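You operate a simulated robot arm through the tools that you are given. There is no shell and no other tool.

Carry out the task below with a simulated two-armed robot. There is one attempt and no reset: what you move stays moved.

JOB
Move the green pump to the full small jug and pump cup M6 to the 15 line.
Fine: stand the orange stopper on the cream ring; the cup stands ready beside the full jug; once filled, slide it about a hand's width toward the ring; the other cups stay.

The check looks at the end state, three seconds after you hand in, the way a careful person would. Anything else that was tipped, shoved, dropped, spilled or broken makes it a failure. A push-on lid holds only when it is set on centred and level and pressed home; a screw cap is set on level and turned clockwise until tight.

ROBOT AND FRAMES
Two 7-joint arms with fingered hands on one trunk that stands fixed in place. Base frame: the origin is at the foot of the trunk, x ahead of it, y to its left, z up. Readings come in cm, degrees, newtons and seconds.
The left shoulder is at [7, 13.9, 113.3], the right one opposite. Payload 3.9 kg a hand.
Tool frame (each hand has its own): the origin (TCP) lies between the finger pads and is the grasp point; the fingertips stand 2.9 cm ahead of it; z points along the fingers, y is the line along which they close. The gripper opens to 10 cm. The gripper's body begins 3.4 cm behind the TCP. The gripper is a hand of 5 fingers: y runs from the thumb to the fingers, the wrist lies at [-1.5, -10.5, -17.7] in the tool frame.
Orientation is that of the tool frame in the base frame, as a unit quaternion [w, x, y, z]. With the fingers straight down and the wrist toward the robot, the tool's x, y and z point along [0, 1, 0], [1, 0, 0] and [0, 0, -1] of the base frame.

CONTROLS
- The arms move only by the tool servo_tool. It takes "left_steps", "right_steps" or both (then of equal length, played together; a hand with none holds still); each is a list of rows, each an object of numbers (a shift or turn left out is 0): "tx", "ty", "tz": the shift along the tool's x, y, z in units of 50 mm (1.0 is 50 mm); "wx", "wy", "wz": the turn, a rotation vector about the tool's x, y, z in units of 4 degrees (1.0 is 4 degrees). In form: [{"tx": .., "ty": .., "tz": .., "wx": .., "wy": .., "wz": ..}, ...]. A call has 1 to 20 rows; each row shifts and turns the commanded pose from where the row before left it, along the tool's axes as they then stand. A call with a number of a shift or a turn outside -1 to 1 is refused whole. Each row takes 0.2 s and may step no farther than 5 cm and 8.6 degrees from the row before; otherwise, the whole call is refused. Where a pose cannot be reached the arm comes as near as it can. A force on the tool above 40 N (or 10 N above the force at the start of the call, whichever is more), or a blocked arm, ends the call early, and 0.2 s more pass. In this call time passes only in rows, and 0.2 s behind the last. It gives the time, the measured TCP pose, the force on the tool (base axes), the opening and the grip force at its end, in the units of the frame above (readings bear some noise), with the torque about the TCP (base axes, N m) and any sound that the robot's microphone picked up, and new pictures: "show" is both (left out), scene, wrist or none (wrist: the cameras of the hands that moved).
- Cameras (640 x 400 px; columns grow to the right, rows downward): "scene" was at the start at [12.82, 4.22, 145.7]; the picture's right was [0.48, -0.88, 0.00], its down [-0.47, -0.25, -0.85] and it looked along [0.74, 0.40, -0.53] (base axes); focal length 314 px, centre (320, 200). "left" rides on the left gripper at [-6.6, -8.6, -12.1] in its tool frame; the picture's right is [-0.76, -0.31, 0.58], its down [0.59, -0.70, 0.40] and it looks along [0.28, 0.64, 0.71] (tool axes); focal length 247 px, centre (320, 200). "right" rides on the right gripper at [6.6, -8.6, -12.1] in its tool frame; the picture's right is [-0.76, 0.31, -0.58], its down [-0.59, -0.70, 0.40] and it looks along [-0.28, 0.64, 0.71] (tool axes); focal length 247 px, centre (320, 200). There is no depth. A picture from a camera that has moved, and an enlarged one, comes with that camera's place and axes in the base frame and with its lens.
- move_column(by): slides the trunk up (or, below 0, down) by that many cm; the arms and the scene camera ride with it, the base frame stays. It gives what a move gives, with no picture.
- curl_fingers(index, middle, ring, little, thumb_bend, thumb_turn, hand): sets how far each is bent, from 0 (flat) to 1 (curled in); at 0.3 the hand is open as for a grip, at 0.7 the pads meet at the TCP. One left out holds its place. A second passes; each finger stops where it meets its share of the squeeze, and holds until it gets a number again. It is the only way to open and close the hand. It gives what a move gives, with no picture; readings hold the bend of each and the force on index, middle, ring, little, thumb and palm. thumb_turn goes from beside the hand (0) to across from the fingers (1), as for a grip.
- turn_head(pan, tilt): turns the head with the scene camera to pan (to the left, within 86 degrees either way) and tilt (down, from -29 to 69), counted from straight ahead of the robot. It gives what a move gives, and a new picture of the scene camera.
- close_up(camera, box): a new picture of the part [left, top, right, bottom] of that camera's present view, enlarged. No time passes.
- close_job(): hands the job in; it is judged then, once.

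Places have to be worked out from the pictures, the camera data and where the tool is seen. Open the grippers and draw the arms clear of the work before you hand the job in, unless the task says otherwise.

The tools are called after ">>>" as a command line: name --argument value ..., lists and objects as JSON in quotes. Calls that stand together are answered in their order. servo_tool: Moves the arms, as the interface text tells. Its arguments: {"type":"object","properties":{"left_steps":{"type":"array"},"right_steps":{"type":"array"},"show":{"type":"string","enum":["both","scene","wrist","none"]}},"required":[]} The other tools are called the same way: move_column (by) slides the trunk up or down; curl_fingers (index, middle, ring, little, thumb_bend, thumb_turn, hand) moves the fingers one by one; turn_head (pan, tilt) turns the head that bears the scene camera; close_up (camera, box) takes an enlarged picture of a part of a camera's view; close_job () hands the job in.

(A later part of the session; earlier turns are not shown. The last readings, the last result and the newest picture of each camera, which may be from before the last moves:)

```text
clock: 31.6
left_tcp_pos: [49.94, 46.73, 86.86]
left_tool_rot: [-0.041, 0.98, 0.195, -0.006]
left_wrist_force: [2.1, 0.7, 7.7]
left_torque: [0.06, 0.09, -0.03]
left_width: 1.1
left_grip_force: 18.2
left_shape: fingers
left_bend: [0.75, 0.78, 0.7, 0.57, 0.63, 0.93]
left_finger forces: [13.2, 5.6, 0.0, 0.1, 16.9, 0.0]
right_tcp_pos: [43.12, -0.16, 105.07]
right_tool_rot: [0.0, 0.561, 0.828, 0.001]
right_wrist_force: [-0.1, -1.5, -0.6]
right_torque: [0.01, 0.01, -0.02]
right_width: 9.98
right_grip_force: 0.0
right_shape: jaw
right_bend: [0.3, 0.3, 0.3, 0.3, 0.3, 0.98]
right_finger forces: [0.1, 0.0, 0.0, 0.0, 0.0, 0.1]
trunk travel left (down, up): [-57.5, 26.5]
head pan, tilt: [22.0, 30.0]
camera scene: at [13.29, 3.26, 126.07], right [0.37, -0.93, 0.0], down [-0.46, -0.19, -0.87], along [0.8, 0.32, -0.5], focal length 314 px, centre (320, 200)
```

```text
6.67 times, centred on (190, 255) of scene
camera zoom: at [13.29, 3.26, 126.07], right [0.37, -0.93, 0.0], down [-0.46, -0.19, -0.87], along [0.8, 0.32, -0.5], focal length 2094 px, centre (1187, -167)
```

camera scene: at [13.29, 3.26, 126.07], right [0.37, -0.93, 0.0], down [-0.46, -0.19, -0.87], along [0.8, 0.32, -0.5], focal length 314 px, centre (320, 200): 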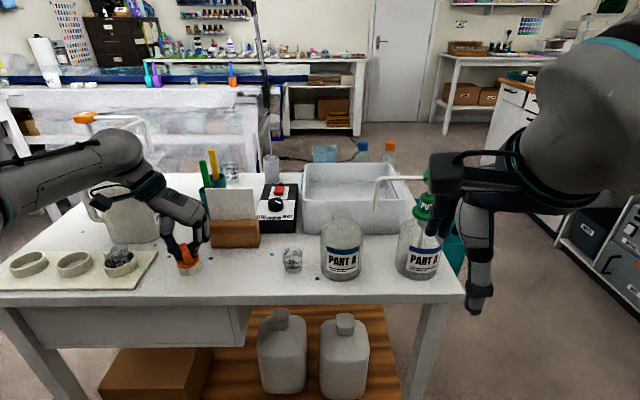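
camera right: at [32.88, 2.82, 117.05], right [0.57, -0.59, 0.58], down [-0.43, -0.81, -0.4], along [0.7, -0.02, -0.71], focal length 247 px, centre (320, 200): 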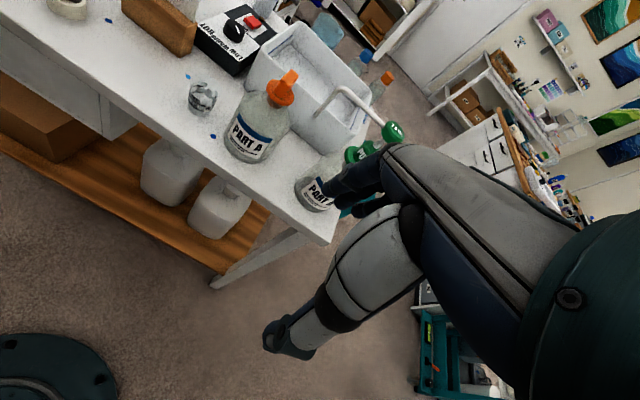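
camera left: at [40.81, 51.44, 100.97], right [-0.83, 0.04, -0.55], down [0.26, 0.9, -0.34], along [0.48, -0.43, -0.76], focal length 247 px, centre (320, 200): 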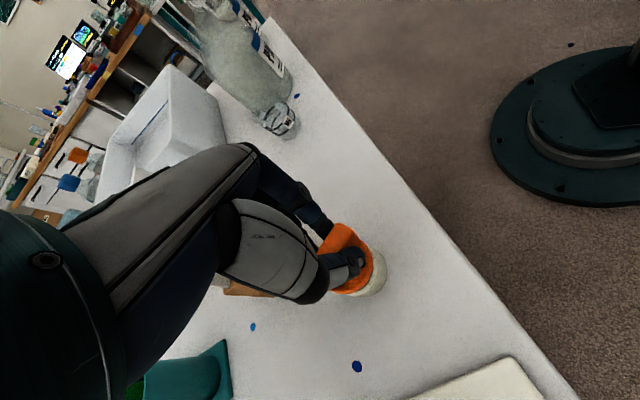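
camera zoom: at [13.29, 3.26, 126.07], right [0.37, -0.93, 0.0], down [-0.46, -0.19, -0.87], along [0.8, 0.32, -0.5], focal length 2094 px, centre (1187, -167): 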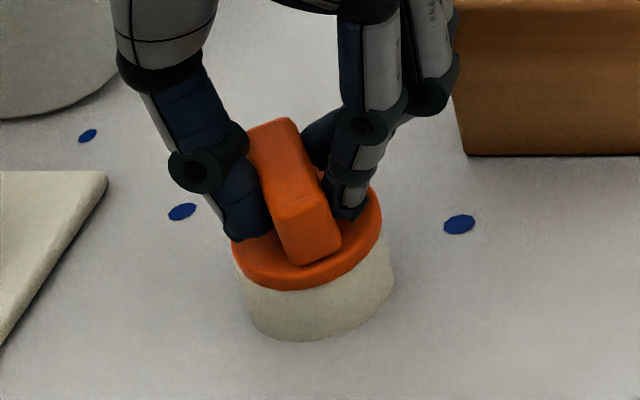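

The flange rests flush on the ring (7.7 N). I ease off slightly and open the hand gently.

>>> servo_tool --left_steps '[{"tz": -0.03}]' --show "none"

>>> curl_fingers --hand "left" --index 0.66 --middle 0.66 --ring 0.6 --thumb_bend 0.62

>>> curl_fingers --hand "left" --index 0.55 --middle 0.55 --ring 0.55 --little 0.55 --thumb_bend 0.54

>>> close_up --camera "scene" --box '[150, 215, 230, 285]'

>>> close_up --camera "left" --box '[300, 200, 460, 330]'

```text
clock: 32.0
left_tcp_pos: [50.05, 46.88, 86.93]
left_tool_rot: [-0.041, 0.98, 0.194, -0.009]
left_wrist_force: [1.5, -0.2, 5.7]
left_torque: [0.03, 0.05, -0.01]
left_width: 1.09
left_grip_force: 17.5
left_shape: fingers
left_bend: [0.75, 0.78, 0.7, 0.57, 0.63, 0.93]
left_finger forces: [13.1, 5.3, 0.0, 0.0, 16.7, 0.0]
right_tcp_pos: [43.29, -0.14, 104.94]
right_tool_rot: [-0.001, 0.56, 0.829, 0.002]
right_wrist_force: [0.0, 0.0, -0.5]
right_torque: [0.02, -0.02, 0.01]
right_width: 9.97
right_grip_force: 0.0
right_shape: jaw
right_bend: [0.3, 0.3, 0.3, 0.3, 0.3, 0.98]
right_finger forces: [0.0, 0.0, 0.0, 0.0, 0.0, 0.0]
trunk travel left (down, up): [-57.5, 26.5]
head pan, tilt: [22.0, 30.0]
```

```text
clock: 33.0
left_tcp_pos: [49.94, 46.78, 86.8]
left_tool_rot: [-0.041, 0.98, 0.194, -0.008]
left_wrist_force: [-1.2, -0.6, -0.5]
left_torque: [0.03, -0.02, 0.0]
left_width: 1.67
left_grip_force: 0.6
left_shape: fingers
left_bend: [0.66, 0.66, 0.6, 0.57, 0.62, 0.97]
left_finger forces: [0.0, 0.1, 0.0, 0.0, 0.3, 0.0]
right_tcp_pos: [43.27, -0.07, 105.01]
right_tool_rot: [0.0, 0.56, 0.829, 0.001]
right_wrist_force: [0.4, -0.3, 0.0]
right_torque: [-0.01, -0.03, 0.0]
right_width: 9.98
right_grip_force: 0.1
right_shape: jaw
right_bend: [0.3, 0.3, 0.3, 0.3, 0.3, 0.98]
right_finger forces: [0.0, 0.1, 0.0, 0.0, 0.0, 0.0]
trunk travel left (down, up): [-57.5, 26.5]
head pan, tilt: [22.0, 30.0]
```

```text
clock: 34.0
left_tcp_pos: [49.98, 46.86, 86.84]
left_tool_rot: [-0.041, 0.98, 0.194, -0.008]
left_wrist_force: [-0.5, -0.3, -0.5]
left_torque: [-0.02, -0.01, 0.01]
left_width: 3.81
left_grip_force: 0.1
left_shape: fingers
left_bend: [0.55, 0.55, 0.55, 0.55, 0.54, 0.97]
left_finger forces: [0.0, 0.1, 0.0, 0.1, 0.0, 0.1]
right_tcp_pos: [43.26, -0.16, 105.0]
right_tool_rot: [0.001, 0.56, 0.828, 0.001]
right_wrist_force: [-0.7, 0.3, 0.1]
right_torque: [-0.03, 0.01, 0.0]
right_width: 9.97
right_grip_force: 0.0
right_shape: jaw
right_bend: [0.3, 0.3, 0.3, 0.3, 0.3, 0.98]
right_finger forces: [0.1, 0.0, 0.0, 0.1, 0.0, 0.0]
trunk travel left (down, up): [-57.5, 26.5]
head pan, tilt: [22.0, 30.0]
```

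```text
5.71 times, centred on (190, 250) of scene
camera zoom: at [13.35, 3.34, 126.05], right [0.37, -0.93, 0.0], down [-0.46, -0.19, -0.87], along [0.8, 0.32, -0.5], focal length 1794 px, centre (1063, -86)
```

zoom: 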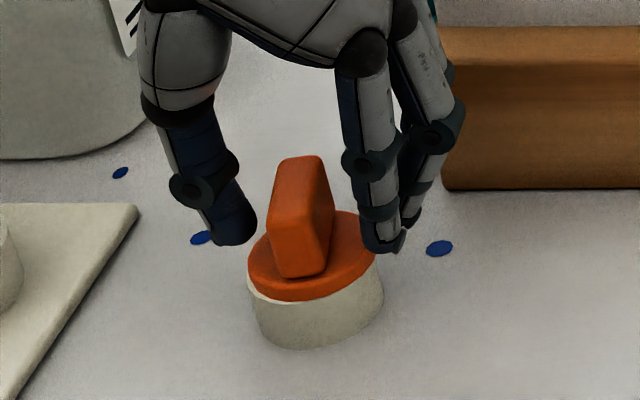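

```text
3.08 times, centred on (380, 265) of left
camera zoom: at [41.01, 51.31, 99.66], right [-0.83, 0.04, -0.55], down [0.26, 0.9, -0.34], along [0.48, -0.43, -0.76], focal length 760 px, centre (135, 0)
```

zoom: 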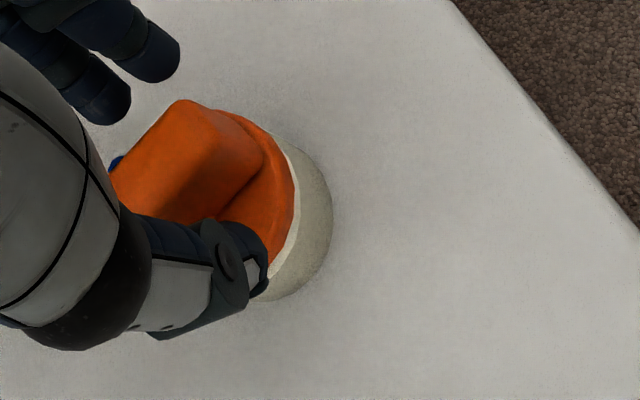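

The stopper now stands level on the ring and the fingers are clear. I raise the left hand straight up, away from it.

>>> servo_tool --left_steps '[{"tz": -0.1, "ty": -0.012}, {"tz": -0.15, "ty": -0.016}, {"tz": -0.2, "ty": -0.016}, {"tz": -0.3, "ty": -0.02}, {"tz": -0.4, "ty": -0.03}, {"tz": -0.5}, {"tz": -0.5}, {"tz": -0.5}]' --show "both"

>>> close_up --camera "scene" --box '[150, 215, 230, 285]'

```text
clock: 35.9
left_tcp_pos: [50.24, 46.12, 100.41]
left_tool_rot: [-0.041, 0.98, 0.194, -0.008]
left_wrist_force: [-0.4, -0.3, -0.7]
left_torque: [0.03, -0.03, 0.0]
left_width: 3.87
left_grip_force: 0.1
left_shape: fingers
left_bend: [0.55, 0.55, 0.55, 0.55, 0.54, 0.98]
left_finger forces: [0.1, 0.0, 0.0, 0.0, 0.0, 0.0]
right_tcp_pos: [43.16, -0.14, 104.98]
right_tool_rot: [0.0, 0.559, 0.829, 0.001]
right_wrist_force: [-0.5, -0.9, 0.6]
right_torque: [0.0, 0.01, 0.01]
right_width: 10.0
right_grip_force: 0.0
right_shape: jaw
right_bend: [0.3, 0.3, 0.3, 0.3, 0.3, 0.98]
right_finger forces: [0.0, 0.1, 0.1, 0.1, 0.1, 0.0]
trunk travel left (down, up): [-57.5, 26.5]
head pan, tilt: [22.0, 30.0]
camera scene: at [13.32, 3.27, 126.05], right [0.37, -0.93, 0.0], down [-0.46, -0.19, -0.87], along [0.8, 0.32, -0.5], focal length 314 px, centre (320, 200)
camera left: at [41.12, 50.57, 113.13], right [-0.83, 0.04, -0.55], down [0.27, 0.9, -0.34], along [0.48, -0.43, -0.76], focal length 247 px, centre (320, 200)
```

scene: 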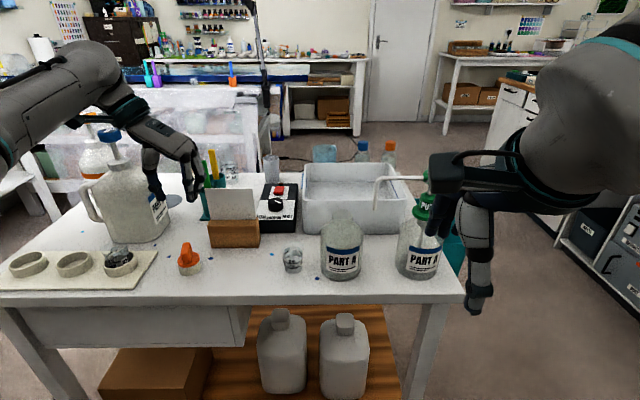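
left: 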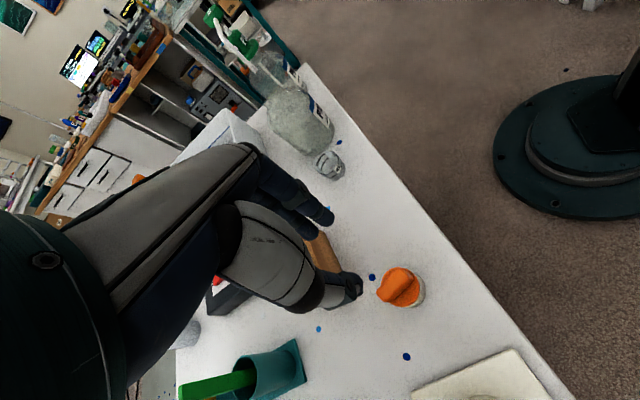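

```text
5.71 times, centred on (190, 250) of scene
camera zoom: at [13.32, 3.27, 126.05], right [0.37, -0.93, 0.0], down [-0.46, -0.19, -0.87], along [0.8, 0.32, -0.5], focal length 1794 px, centre (1063, -86)
```

zoom: 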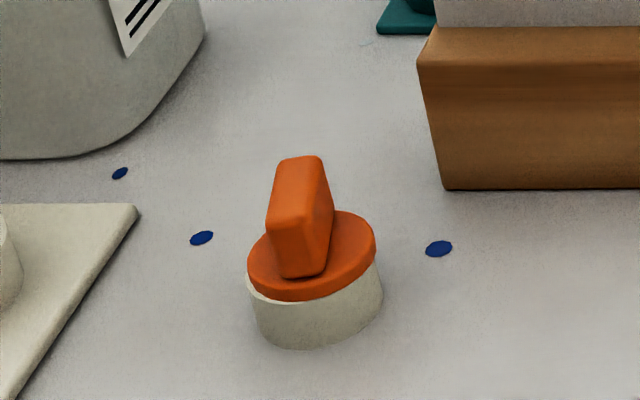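

The stopper stands well on the ring. Next is the pump: I plan to take its "PUMP" collar with the right hand from the right side, palm facing left, so I first turn and tilt the right hand in free space.

>>> servo_tool --right_steps '[{"wz": 1, "ty": 0.25, "tz": -0.15}, {"wz": 1, "ty": 0.25, "tz": -0.15}, {"wz": 1, "ty": 0.25, "tz": -0.15}, {"wz": 1, "ty": 0.25, "tz": -0.15}, {"wz": 1, "ty": 0.25, "tz": -0.15}, {"wz": 1, "ty": 0.25, "tz": -0.15}, {"wz": 1, "ty": 0.25, "tz": -0.15}, {"wz": 0.5, "wy": 0.5}, {"wy": 1}, {"wy": 1}, {"wy": 1}, {"wy": 1}, {"wy": 1}, {"wy": 1}, {"wy": 1}, {"wy": 1}]' --show "both"

```text
clock: 39.2
left_tcp_pos: [50.13, 46.06, 100.27]
left_tool_rot: [-0.041, 0.98, 0.194, -0.008]
left_wrist_force: [0.4, -1.3, 0.2]
left_torque: [-0.02, 0.01, -0.01]
left_width: 3.85
left_grip_force: 0.1
left_shape: fingers
left_bend: [0.55, 0.55, 0.55, 0.55, 0.54, 0.98]
left_finger forces: [0.0, 0.0, 0.0, 0.0, 0.1, 0.0]
right_tcp_pos: [51.89, 1.43, 110.25]
right_tool_rot: [-0.192, 0.722, 0.627, 0.221]
right_wrist_force: [0.1, 0.0, -1.4]
right_torque: [0.01, 0.01, 0.0]
right_width: 10.0
right_grip_force: 0.0
right_shape: jaw
right_bend: [0.3, 0.3, 0.3, 0.3, 0.3, 0.98]
right_finger forces: [0.0, 0.0, 0.0, 0.0, 0.0, 0.1]
trunk travel left (down, up): [-57.5, 26.5]
head pan, tilt: [22.0, 30.0]
camera scene: at [13.35, 3.29, 126.05], right [0.37, -0.93, 0.0], down [-0.46, -0.19, -0.87], along [0.8, 0.32, -0.5], focal length 314 px, centre (320, 200)
camera right: at [43.26, 1.34, 123.89], right [0.17, -0.98, 0.05], down [-0.73, -0.16, -0.66], along [0.66, 0.07, -0.75], focal length 247 px, centre (320, 200)
```

scene: 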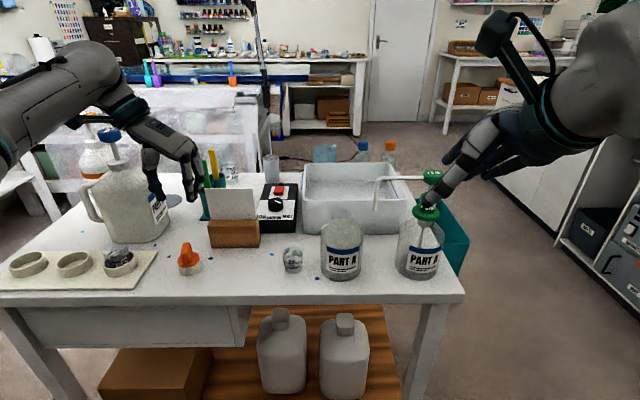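
right: 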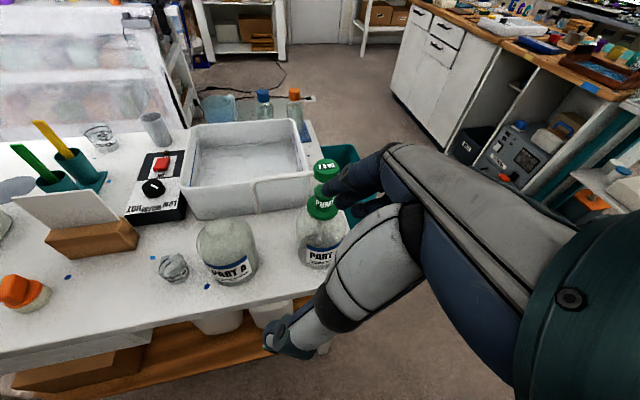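

The orientation change works. I finish the tilt (36° more) at this place and look.

>>> servo_tool --right_steps '[{"wy": 1}, {"wy": 1}, {"wy": 1}, {"wy": 1}, {"wy": 1}, {"wy": 1}, {"wy": 1}, {"wy": 1}, {"wy": 1}]' --show "both"

>>> close_up --camera "right" --box '[140, 60, 460, 300]'

>>> close_up --camera "scene" --box '[340, 60, 540, 290]'

```text
clock: 41.2
left_tcp_pos: [50.07, 46.02, 100.26]
left_tool_rot: [-0.041, 0.98, 0.194, -0.008]
left_wrist_force: [0.5, 0.1, -0.5]
left_torque: [-0.02, 0.01, -0.04]
left_width: 3.86
left_grip_force: 0.1
left_shape: fingers
left_bend: [0.55, 0.55, 0.55, 0.55, 0.54, 0.98]
left_finger forces: [0.1, 0.0, 0.0, 0.0, 0.0, 0.0]
right_tcp_pos: [51.84, 1.59, 110.24]
right_tool_rot: [-0.377, 0.618, 0.537, 0.434]
right_wrist_force: [-0.5, 0.3, -0.1]
right_torque: [-0.01, -0.02, 0.03]
right_width: 10.0
right_grip_force: 0.1
right_shape: jaw
right_bend: [0.3, 0.3, 0.3, 0.3, 0.3, 0.98]
right_finger forces: [0.0, 0.0, 0.0, 0.0, 0.0, 0.0]
trunk travel left (down, up): [-57.5, 26.5]
head pan, tilt: [22.0, 30.0]
camera scene: at [13.35, 3.32, 126.05], right [0.37, -0.93, 0.0], down [-0.46, -0.19, -0.87], along [0.8, 0.32, -0.5], focal length 314 px, centre (320, 200)
camera right: at [42.09, -6.29, 120.46], right [0.19, -0.84, -0.52], down [-0.67, 0.27, -0.69], along [0.72, 0.48, -0.51], focal length 247 px, centre (320, 200)
```

scene: 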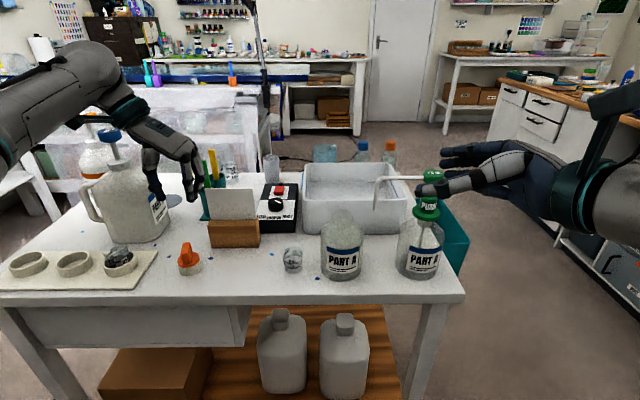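
right: 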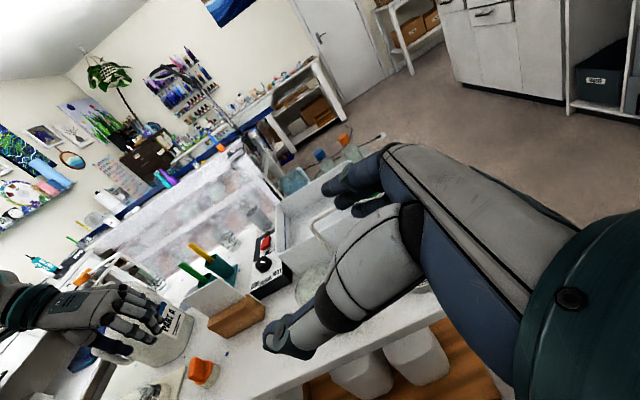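

```text
1.67 times, centred on (300, 180) of right
camera zoom: at [42.09, -6.29, 120.46], right [0.19, -0.84, -0.52], down [-0.67, 0.27, -0.69], along [0.72, 0.48, -0.51], focal length 412 px, centre (353, 233)
```

zoom: 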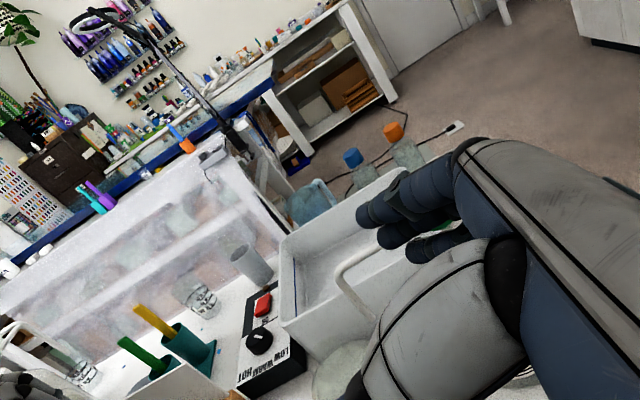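

```text
1.74 times, centred on (440, 175) of scene
camera zoom: at [13.35, 3.32, 126.05], right [0.37, -0.93, 0.0], down [-0.46, -0.19, -0.87], along [0.8, 0.32, -0.5], focal length 546 px, centre (111, 244)
```

zoom: 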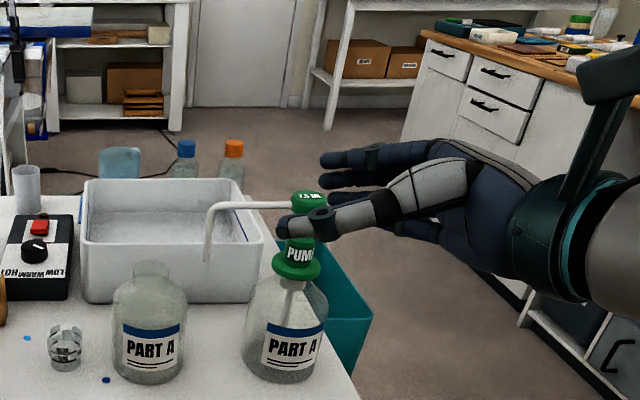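

The right hand is now palm-left with thumb in front, as wanted. I zoom on the pump and on the open jug's neck to measure the pump axis relative to the full jug precisely.

>>> close_up --camera "scene" --box '[385, 160, 465, 290]'

>>> close_up --camera "scene" --box '[310, 195, 375, 290]'

>>> close_up --camera "left" --box '[180, 0, 360, 200]'

```text
3.08 times, centred on (425, 225) of scene
camera zoom: at [13.35, 3.32, 126.05], right [0.37, -0.93, 0.0], down [-0.46, -0.19, -0.87], along [0.8, 0.32, -0.5], focal length 966 px, centre (-3, 123)
```

zoom: 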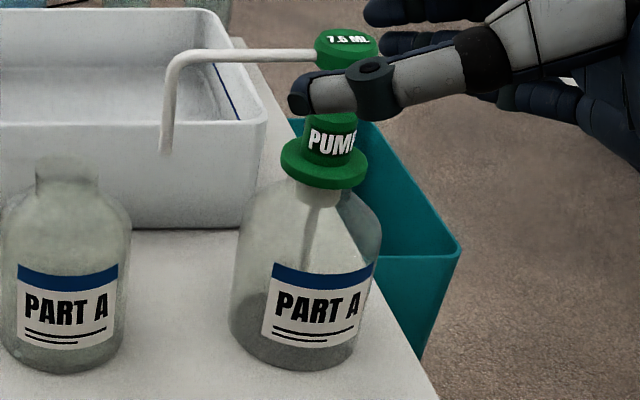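

```text
4.21 times, centred on (342, 242) of scene
camera zoom: at [13.35, 3.32, 126.05], right [0.37, -0.93, 0.0], down [-0.46, -0.19, -0.87], along [0.8, 0.32, -0.5], focal length 1322 px, centre (225, 21)
```

zoom: 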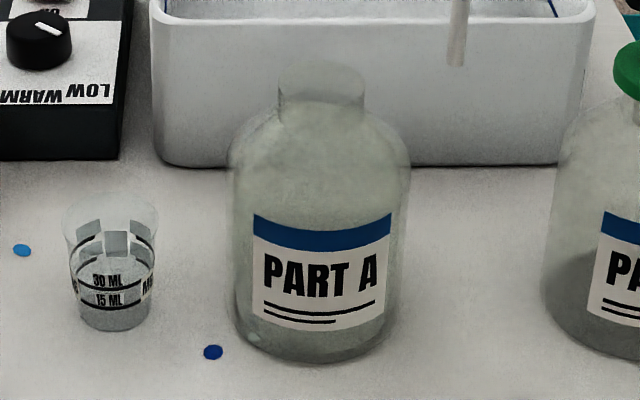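

```text
2.00 times, centred on (270, 100) of left
camera zoom: at [41.14, 50.63, 113.07], right [-0.83, 0.04, -0.55], down [0.26, 0.9, -0.34], along [0.48, -0.43, -0.76], focal length 494 px, centre (420, 400)
```

zoom: 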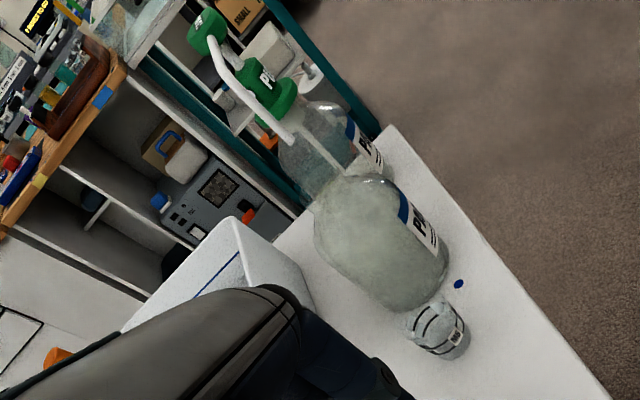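

From the scene and wrist rays I place the pump axis at ≈[67.7,3.7] and the full jug's neck at ≈[61.75,18.05], both at equal depth, 15.5–15.9 cm apart. I raise the right hand and bring it above the pump with thumb and fingers straddling it.

>>> servo_tool --right_steps '[{"tx": 0.376, "tz": -0.136}, {"tx": 0.029, "ty": 0.309, "tz": 0.081}, {"tx": 0.029, "ty": 0.309, "tz": 0.081}, {"tx": 0.029, "ty": 0.309, "tz": 0.081}, {"tx": 0.029, "ty": 0.309, "tz": 0.081}, {"tx": 0.029, "ty": 0.309, "tz": 0.081}, {"tx": 0.029, "ty": 0.309, "tz": 0.081}, {"tx": 0.029, "ty": 0.309, "tz": 0.081}, {"tx": 0.029, "ty": 0.309, "tz": 0.081}, {"tx": 0.029, "ty": 0.309, "tz": 0.081}, {"tx": 0.029, "ty": 0.309, "tz": 0.081}]' --show "both"

>>> close_up --camera "scene" --box '[360, 80, 520, 290]'

>>> close_up --camera "right" --box '[140, 100, 460, 380]'

```text
clock: 43.6
left_tcp_pos: [50.24, 46.19, 100.19]
left_tool_rot: [-0.041, 0.98, 0.194, -0.008]
left_wrist_force: [-1.0, 0.3, -0.7]
left_torque: [-0.01, 0.02, -0.01]
left_width: 3.88
left_grip_force: 0.1
left_shape: fingers
left_bend: [0.55, 0.55, 0.55, 0.55, 0.54, 0.98]
left_finger forces: [0.0, 0.1, 0.0, 0.1, 0.0, 0.1]
right_tcp_pos: [67.62, 3.53, 112.34]
right_tool_rot: [-0.376, 0.619, 0.537, 0.433]
right_wrist_force: [-0.6, 0.4, 0.2]
right_torque: [0.0, -0.02, -0.04]
right_width: 9.99
right_grip_force: 0.0
right_shape: jaw
right_bend: [0.3, 0.3, 0.3, 0.3, 0.3, 0.98]
right_finger forces: [0.1, 0.1, 0.0, 0.0, 0.0, 0.0]
trunk travel left (down, up): [-57.5, 26.5]
head pan, tilt: [22.0, 30.0]
camera scene: at [13.39, 3.36, 126.04], right [0.37, -0.93, 0.0], down [-0.46, -0.19, -0.87], along [0.8, 0.32, -0.5], focal length 314 px, centre (320, 200)
camera right: at [58.0, -4.35, 122.57], right [0.19, -0.84, -0.51], down [-0.67, 0.27, -0.69], along [0.72, 0.48, -0.51], focal length 247 px, centre (320, 200)
```

scene: 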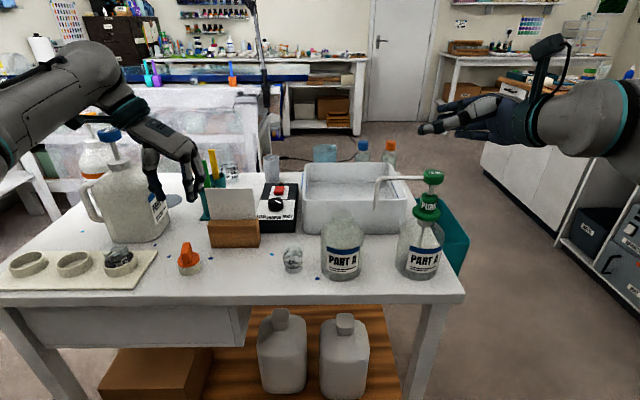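
right: 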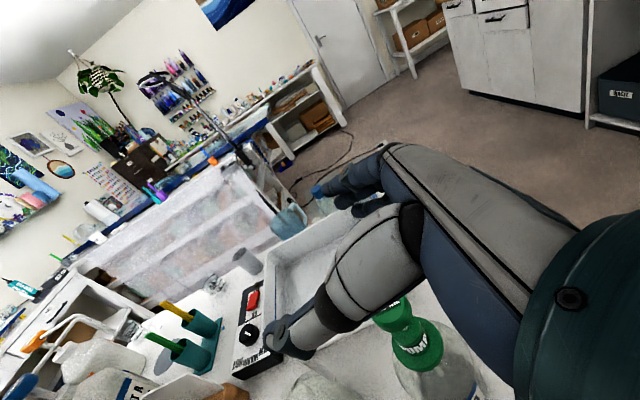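

```text
1.90 times, centred on (440, 185) of scene
camera zoom: at [13.39, 3.36, 126.04], right [0.37, -0.93, 0.0], down [-0.46, -0.19, -0.87], along [0.8, 0.32, -0.5], focal length 598 px, centre (91, 229)
```

zoom: 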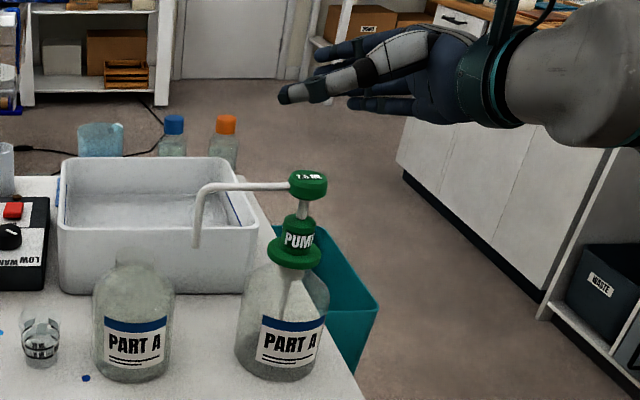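

```text
1.43 times, centred on (300, 240) of right
camera zoom: at [58.0, -4.35, 122.57], right [0.19, -0.84, -0.51], down [-0.67, 0.27, -0.69], along [0.72, 0.48, -0.51], focal length 353 px, centre (349, 143)
```

zoom: 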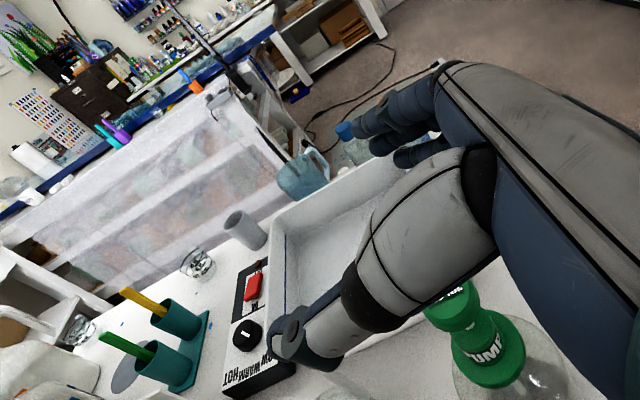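

The hand is above the pump and laterally aligned in the scene view. I enlarge the wrist view to check the depth alignment with the pump's axis.

>>> close_up --camera "right" --box '[340, 270, 500, 400]'

```text
3.08 times, centred on (420, 335) of right
camera zoom: at [58.0, -4.35, 122.57], right [0.19, -0.84, -0.51], down [-0.67, 0.27, -0.69], along [0.72, 0.48, -0.51], focal length 760 px, centre (12, -215)
```

zoom: 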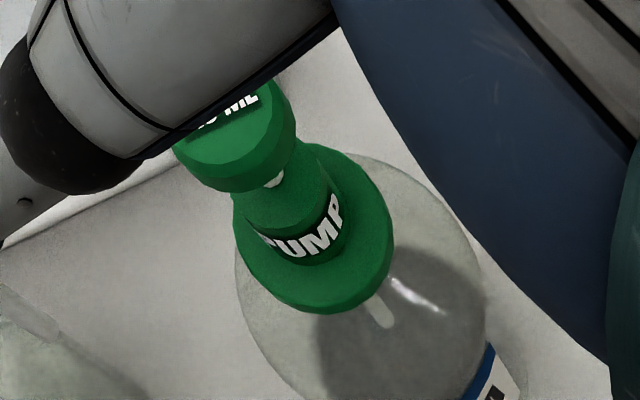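

The axis agrees within 0.3 cm. I descend vertically around the pump in two stages, first to about z=103, fingers wide open.

>>> servo_tool --right_steps '[{"tx": -0.22, "tz": 0.08, "ty": 0.04}, {"tx": -0.22, "tz": 0.08}, {"tx": -0.22, "tz": 0.08}, {"tx": -0.22, "tz": 0.08}, {"tx": -0.22, "tz": 0.08}, {"tx": -0.22, "tz": 0.08}, {"tx": -0.22, "tz": 0.08}, {"tx": -0.22, "tz": 0.08}]' --show "both"

>>> close_up --camera "scene" --box '[370, 130, 490, 290]'

>>> close_up --camera "right" --box '[240, 200, 500, 400]'

```text
clock: 45.5
left_tcp_pos: [50.06, 46.17, 100.22]
left_tool_rot: [-0.041, 0.98, 0.193, -0.008]
left_wrist_force: [0.0, -0.7, 0.6]
left_torque: [-0.02, 0.01, -0.03]
left_width: 3.89
left_grip_force: 0.1
left_shape: fingers
left_bend: [0.55, 0.55, 0.55, 0.55, 0.54, 0.98]
left_finger forces: [0.1, 0.0, 0.0, 0.1, 0.1, 0.0]
right_tcp_pos: [67.74, 3.5, 102.78]
right_tool_rot: [-0.376, 0.618, 0.537, 0.434]
right_wrist_force: [-0.4, -0.1, 0.5]
right_torque: [0.02, -0.02, 0.0]
right_width: 9.95
right_grip_force: 0.0
right_shape: jaw
right_bend: [0.3, 0.3, 0.3, 0.3, 0.3, 0.98]
right_finger forces: [0.0, 0.0, 0.0, 0.0, 0.0, 0.0]
trunk travel left (down, up): [-57.5, 26.5]
head pan, tilt: [22.0, 30.0]
camera scene: at [13.37, 3.32, 126.05], right [0.37, -0.93, 0.0], down [-0.46, -0.19, -0.87], along [0.8, 0.32, -0.5], focal length 314 px, centre (320, 200)
camera right: at [58.11, -4.23, 113.08], right [0.19, -0.84, -0.52], down [-0.67, 0.27, -0.69], along [0.72, 0.48, -0.51], focal length 247 px, centre (320, 200)
```

scene: 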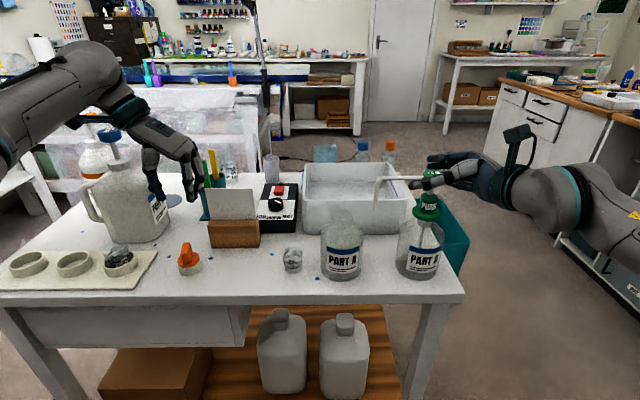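
right: 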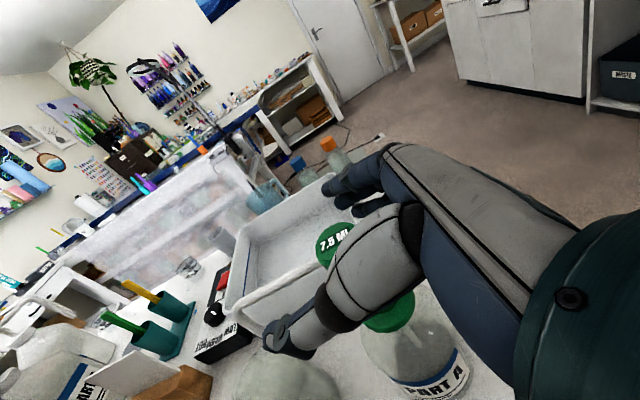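

```text
2.50 times, centred on (430, 210) of scene
camera zoom: at [13.37, 3.32, 126.05], right [0.37, -0.93, 0.0], down [-0.46, -0.19, -0.87], along [0.8, 0.32, -0.5], focal length 785 px, centre (45, 175)
```

zoom: 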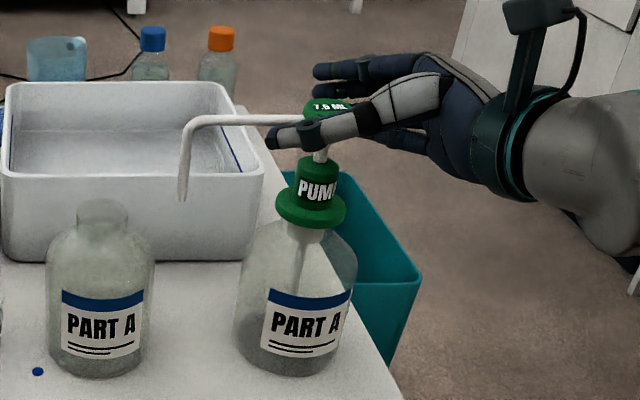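

```text
2.00 times, centred on (370, 300) of right
camera zoom: at [58.11, -4.23, 113.08], right [0.19, -0.84, -0.52], down [-0.67, 0.27, -0.69], along [0.72, 0.48, -0.51], focal length 494 px, centre (220, 0)
```

zoom: 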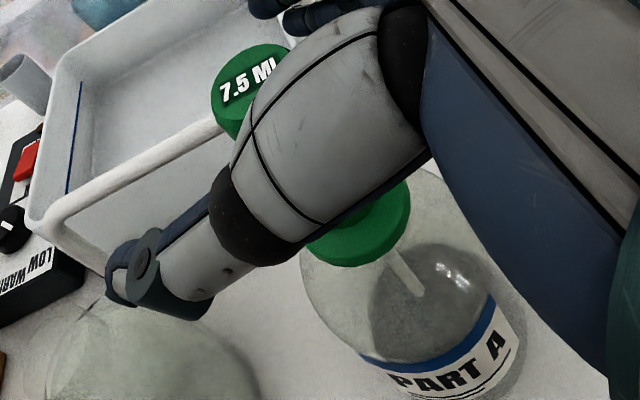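

The head is between thumb and fingers with no contact. I descend the remaining 5.6 cm so the grip point meets the "PUMP" collar.

>>> servo_tool --right_steps '[{"tx": -0.21, "tz": 0.076}, {"tx": -0.21, "tz": 0.076}, {"tx": -0.21, "tz": 0.076}, {"tx": -0.21, "tz": 0.076}, {"tx": -0.21, "tz": 0.076}]' --show "both"

>>> close_up --camera "scene" --box '[370, 150, 490, 290]'

>>> close_up --camera "right" --box '[240, 200, 500, 400]'

>>> close_up --camera "left" --box '[180, 0, 360, 140]'

```text
clock: 46.6
left_tcp_pos: [50.16, 46.1, 100.2]
left_tool_rot: [-0.041, 0.98, 0.194, -0.007]
left_wrist_force: [-0.4, 0.5, 0.6]
left_torque: [0.02, 0.01, 0.01]
left_width: 3.88
left_grip_force: 0.1
left_shape: fingers
left_bend: [0.55, 0.55, 0.55, 0.55, 0.54, 0.98]
left_finger forces: [0.0, 0.1, 0.1, 0.0, 0.0, 0.0]
right_tcp_pos: [68.06, 3.39, 97.29]
right_tool_rot: [-0.376, 0.619, 0.537, 0.433]
right_wrist_force: [-0.2, -0.9, 0.3]
right_torque: [-0.02, -0.02, -0.01]
right_width: 9.97
right_grip_force: 0.1
right_shape: jaw
right_bend: [0.3, 0.3, 0.3, 0.3, 0.3, 0.98]
right_finger forces: [0.1, 0.0, 0.1, 0.0, 0.0, 0.0]
trunk travel left (down, up): [-57.5, 26.5]
head pan, tilt: [22.0, 30.0]
camera scene: at [13.37, 3.34, 126.04], right [0.37, -0.93, 0.0], down [-0.46, -0.19, -0.87], along [0.8, 0.32, -0.5], focal length 314 px, centre (320, 200)
camera right: at [58.26, -4.32, 107.55], right [0.19, -0.84, -0.51], down [-0.67, 0.27, -0.69], along [0.72, 0.48, -0.51], focal length 247 px, centre (320, 200)
```

scene: 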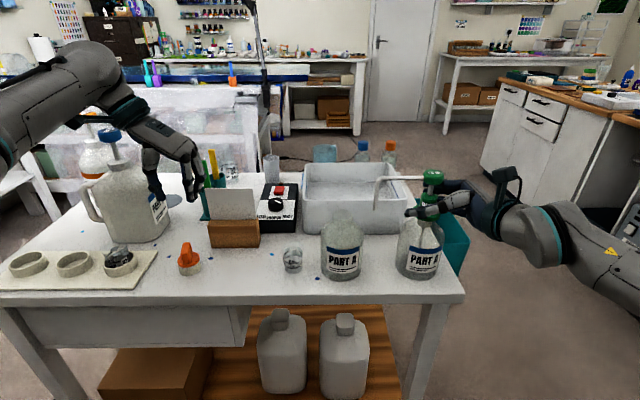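
right: 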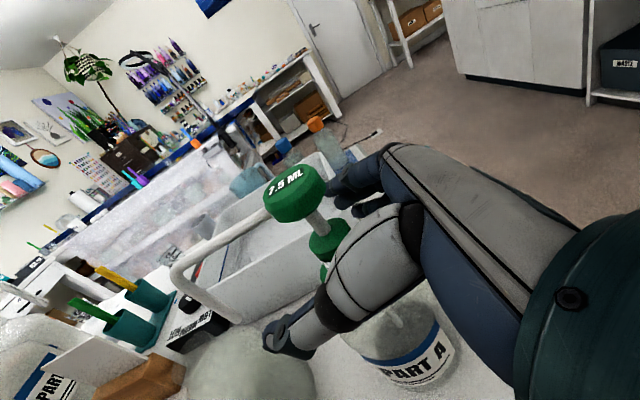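

```text
2.86 times, centred on (430, 220) of scene
camera zoom: at [13.37, 3.34, 126.04], right [0.37, -0.93, 0.0], down [-0.46, -0.19, -0.87], along [0.8, 0.32, -0.5], focal length 897 px, centre (6, 143)
```

zoom: 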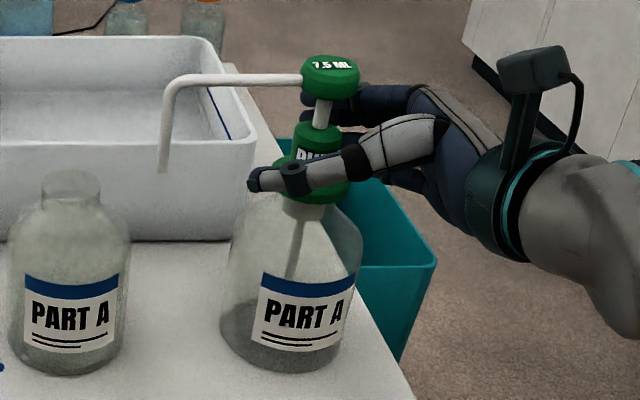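

```text
2.00 times, centred on (370, 300) of right
camera zoom: at [58.26, -4.32, 107.55], right [0.19, -0.84, -0.51], down [-0.67, 0.27, -0.69], along [0.72, 0.48, -0.51], focal length 494 px, centre (220, 0)
```

zoom: 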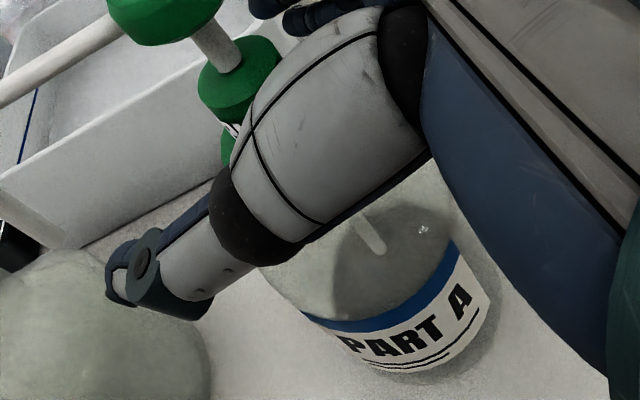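

```text
2.86 times, centred on (270, 70) of left
camera zoom: at [41.15, 50.64, 113.05], right [-0.83, 0.04, -0.55], down [0.26, 0.9, -0.34], along [0.48, -0.43, -0.76], focal length 706 px, centre (463, 571)
```

zoom: 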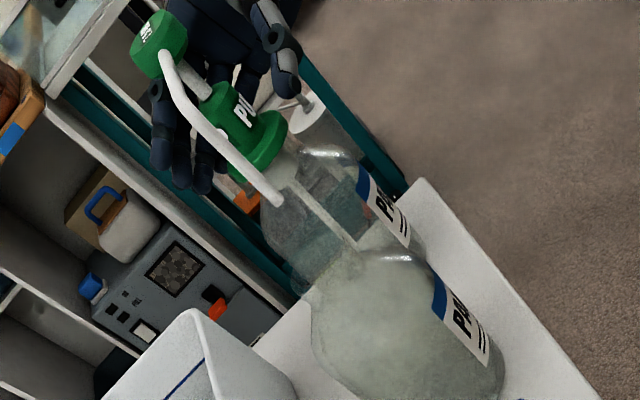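

The collar spans z≈94.2–97.6 and my grip point is at 97.3, slightly high. I flatten the hand by 12° and lower about 1 cm so index and middle fall on the collar.

>>> servo_tool --right_steps '[{"wy": 1, "tx": -0.07, "tz": 0.03}, {"wy": 1, "tx": -0.07, "tz": 0.03}, {"wy": 1, "tx": -0.07, "tz": 0.03}]' --show "both"

>>> close_up --camera "scene" --box '[370, 150, 490, 290]'

>>> close_up --camera "left" --box '[190, 0, 310, 100]'

```text
clock: 47.5
left_tcp_pos: [50.25, 46.13, 100.23]
left_tool_rot: [-0.041, 0.98, 0.194, -0.008]
left_wrist_force: [-0.1, 0.1, 0.2]
left_torque: [0.0, 0.01, -0.01]
left_width: 3.86
left_grip_force: 0.1
left_shape: fingers
left_bend: [0.55, 0.55, 0.55, 0.55, 0.54, 0.98]
left_finger forces: [0.0, 0.1, 0.1, 0.1, 0.1, 0.0]
right_tcp_pos: [67.94, 3.65, 96.37]
right_tool_rot: [-0.431, 0.57, 0.494, 0.496]
right_wrist_force: [0.7, -0.5, -0.5]
right_torque: [0.04, -0.01, -0.04]
right_width: 9.99
right_grip_force: 0.1
right_shape: jaw
right_bend: [0.3, 0.3, 0.3, 0.3, 0.3, 0.98]
right_finger forces: [0.0, 0.1, 0.1, 0.1, 0.0, 0.0]
trunk travel left (down, up): [-57.5, 26.5]
head pan, tilt: [22.0, 30.0]
camera scene: at [13.39, 3.31, 126.04], right [0.37, -0.93, 0.0], down [-0.46, -0.19, -0.87], along [0.8, 0.32, -0.5], focal length 314 px, centre (320, 200)
camera right: at [58.0, -6.09, 104.31], right [0.21, -0.71, -0.67], down [-0.65, 0.41, -0.64], along [0.73, 0.57, -0.38], focal length 247 px, centre (320, 200)
```

scene: 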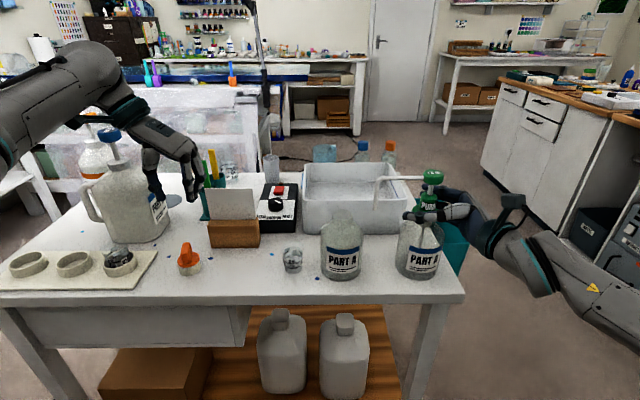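
right: 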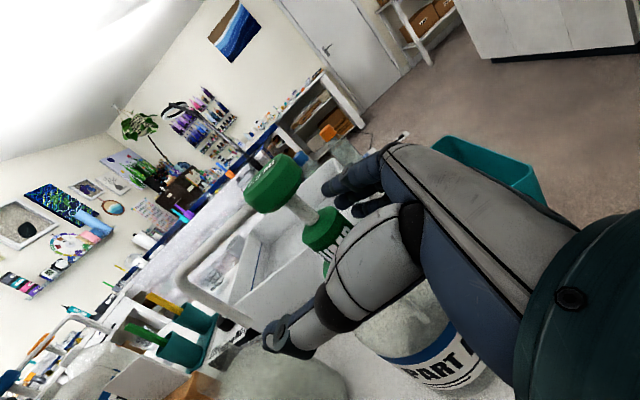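

```text
2.86 times, centred on (430, 220) of scene
camera zoom: at [13.39, 3.31, 126.04], right [0.37, -0.93, 0.0], down [-0.46, -0.19, -0.87], along [0.8, 0.32, -0.5], focal length 897 px, centre (6, 143)
```

zoom: 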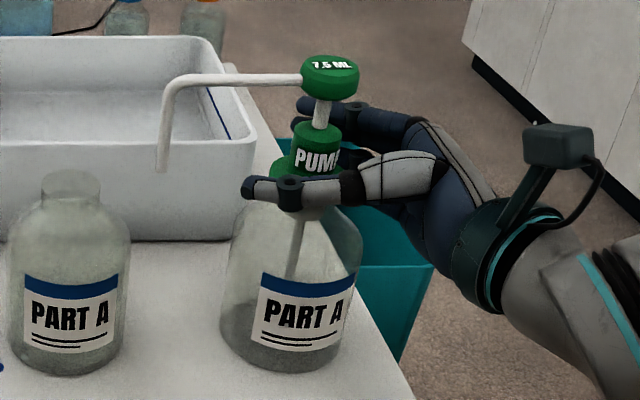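

```text
4.00 times, centred on (250, 50) of left
camera zoom: at [41.18, 50.62, 113.05], right [-0.83, 0.04, -0.55], down [0.26, 0.9, -0.34], along [0.48, -0.43, -0.76], focal length 988 px, centre (600, 800)
```

zoom: 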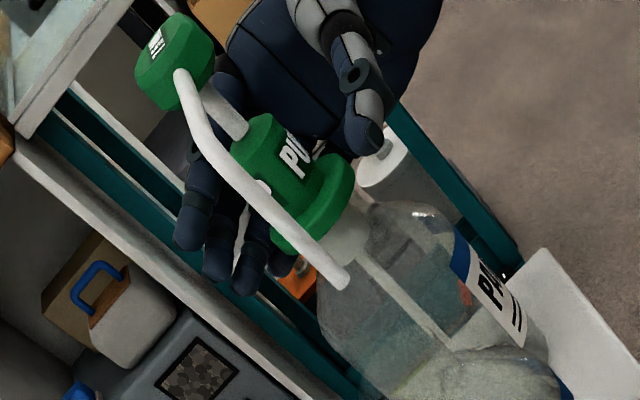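

Alignment looks right: thumb on the near side, index and middle on the far side of the collar. I close thumb, index and middle in stages.

>>> curl_fingers --hand "right" --index 0.5 --middle 0.5 --thumb_bend 0.5

>>> close_up --camera "scene" --box '[380, 160, 460, 240]'

>>> close_up --camera "left" --box '[190, 0, 310, 100]'

```text
clock: 48.5
left_tcp_pos: [50.15, 46.01, 100.29]
left_tool_rot: [-0.042, 0.98, 0.194, -0.009]
left_wrist_force: [0.5, 1.1, 0.4]
left_torque: [0.01, 0.01, 0.0]
left_width: 3.9
left_grip_force: 0.0
left_shape: fingers
left_bend: [0.55, 0.55, 0.55, 0.55, 0.54, 0.98]
left_finger forces: [0.1, 0.0, 0.0, 0.0, 0.0, 0.0]
right_tcp_pos: [67.96, 3.65, 96.33]
right_tool_rot: [-0.43, 0.57, 0.494, 0.496]
right_wrist_force: [-0.2, 0.1, -0.1]
right_torque: [0.02, 0.02, 0.0]
right_width: 5.05
right_grip_force: 0.0
right_shape: fingers
right_bend: [0.5, 0.5, 0.3, 0.3, 0.5, 0.98]
right_finger forces: [0.1, 0.0, 0.0, 0.0, 0.0, 0.0]
trunk travel left (down, up): [-57.5, 26.5]
head pan, tilt: [22.0, 30.0]
```

```text
5.00 times, centred on (420, 200) of scene
camera zoom: at [13.34, 3.34, 126.05], right [0.37, -0.93, 0.0], down [-0.46, -0.19, -0.87], along [0.8, 0.32, -0.5], focal length 1570 px, centre (-180, 200)
```

zoom: 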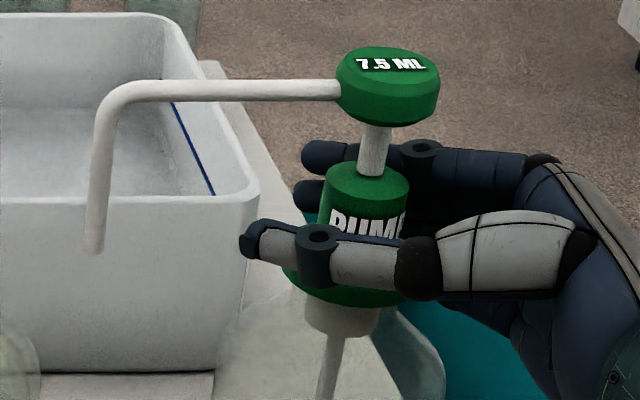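

```text
4.00 times, centred on (250, 50) of left
camera zoom: at [41.13, 50.64, 113.06], right [-0.83, 0.04, -0.55], down [0.26, 0.9, -0.34], along [0.48, -0.43, -0.76], focal length 988 px, centre (600, 800)
```

zoom: 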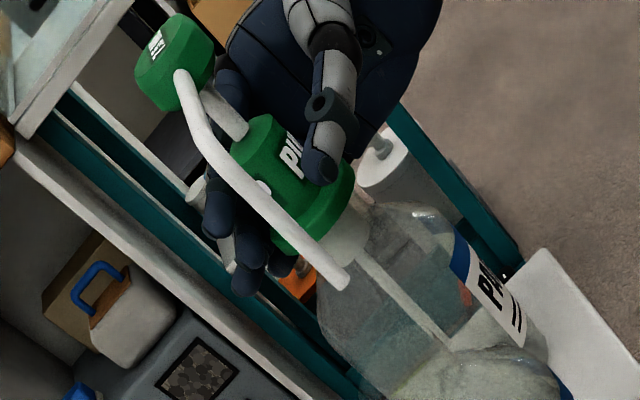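

Thumb and two fingers are at collar height. I close further to make contact and check the forces.

>>> curl_fingers --hand "right" --index 0.57 --middle 0.57 --thumb_bend 0.57

>>> close_up --camera "scene" --box '[380, 160, 460, 290]'

```text
clock: 49.5
left_tcp_pos: [50.15, 46.21, 100.11]
left_tool_rot: [-0.04, 0.98, 0.194, -0.008]
left_wrist_force: [0.9, 0.7, -0.5]
left_torque: [0.0, 0.01, 0.0]
left_width: 3.89
left_grip_force: 0.1
left_shape: fingers
left_bend: [0.55, 0.55, 0.55, 0.55, 0.54, 0.98]
left_finger forces: [0.0, 0.0, 0.1, 0.0, 0.0, 0.1]
right_tcp_pos: [67.94, 3.64, 96.34]
right_tool_rot: [-0.431, 0.569, 0.494, 0.496]
right_wrist_force: [1.0, -0.5, -0.1]
right_torque: [0.0, 0.02, 0.01]
right_width: 3.61
right_grip_force: 0.8
right_shape: fingers
right_bend: [0.56, 0.56, 0.3, 0.3, 0.56, 0.98]
right_finger forces: [0.6, 0.1, 0.0, 0.1, 0.0, 0.0]
trunk travel left (down, up): [-57.5, 26.5]
head pan, tilt: [22.0, 30.0]
```

```text
3.08 times, centred on (420, 225) of scene
camera zoom: at [13.36, 3.34, 126.05], right [0.37, -0.93, 0.0], down [-0.46, -0.19, -0.87], along [0.8, 0.32, -0.5], focal length 966 px, centre (12, 123)
```

zoom: 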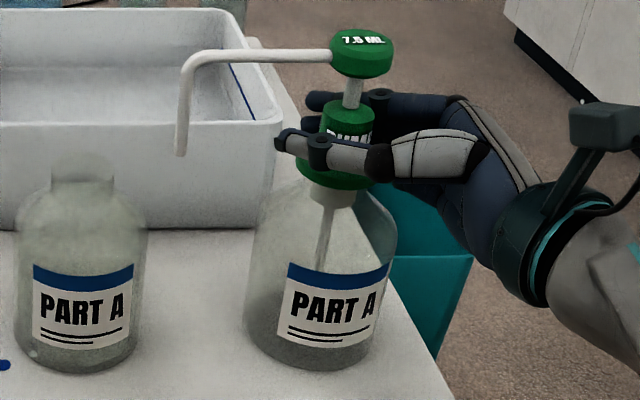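

Contact begins evenly (index 0.6 N). I tighten the grip on the collar.

>>> curl_fingers --hand "right" --index 0.68 --middle 0.68 --thumb_bend 0.68

>>> close_up --camera "scene" --box '[380, 160, 460, 290]'

>>> close_up --camera "left" --box '[190, 0, 310, 100]'

```text
clock: 50.5
left_tcp_pos: [50.3, 46.22, 100.22]
left_tool_rot: [-0.042, 0.98, 0.194, -0.008]
left_wrist_force: [0.2, 0.5, -1.0]
left_torque: [0.0, -0.01, -0.01]
left_width: 3.89
left_grip_force: 0.1
left_shape: fingers
left_bend: [0.55, 0.55, 0.55, 0.55, 0.54, 0.98]
left_finger forces: [0.0, 0.0, 0.1, 0.1, 0.0, 0.0]
right_tcp_pos: [67.93, 3.63, 96.2]
right_tool_rot: [-0.43, 0.57, 0.495, 0.496]
right_wrist_force: [13.3, 1.8, 10.2]
right_torque: [0.04, -0.24, -0.05]
right_width: 1.48
right_grip_force: 8.0
right_shape: fingers
right_bend: [0.62, 0.63, 0.3, 0.3, 0.67, 0.97]
right_finger forces: [8.4, 7.4, 0.1, 0.0, 1.1, 0.0]
trunk travel left (down, up): [-57.5, 26.5]
head pan, tilt: [22.0, 30.0]
```

```text
3.08 times, centred on (420, 225) of scene
camera zoom: at [13.46, 3.37, 126.04], right [0.37, -0.93, 0.0], down [-0.46, -0.19, -0.87], along [0.8, 0.32, -0.5], focal length 966 px, centre (12, 123)
```

zoom: 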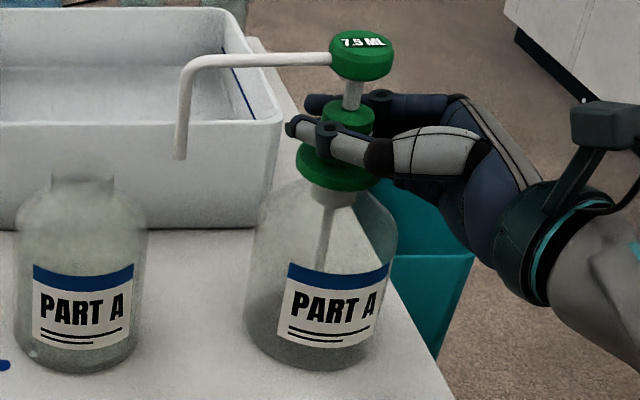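

```text
4.00 times, centred on (250, 50) of left
camera zoom: at [41.24, 50.67, 113.01], right [-0.84, 0.04, -0.55], down [0.26, 0.9, -0.34], along [0.48, -0.43, -0.76], focal length 988 px, centre (600, 800)
```

zoom: 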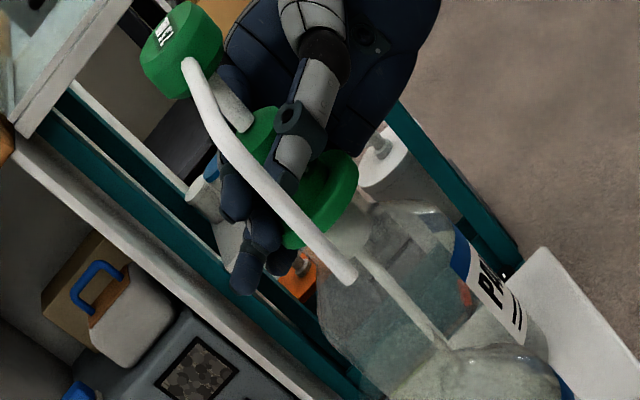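

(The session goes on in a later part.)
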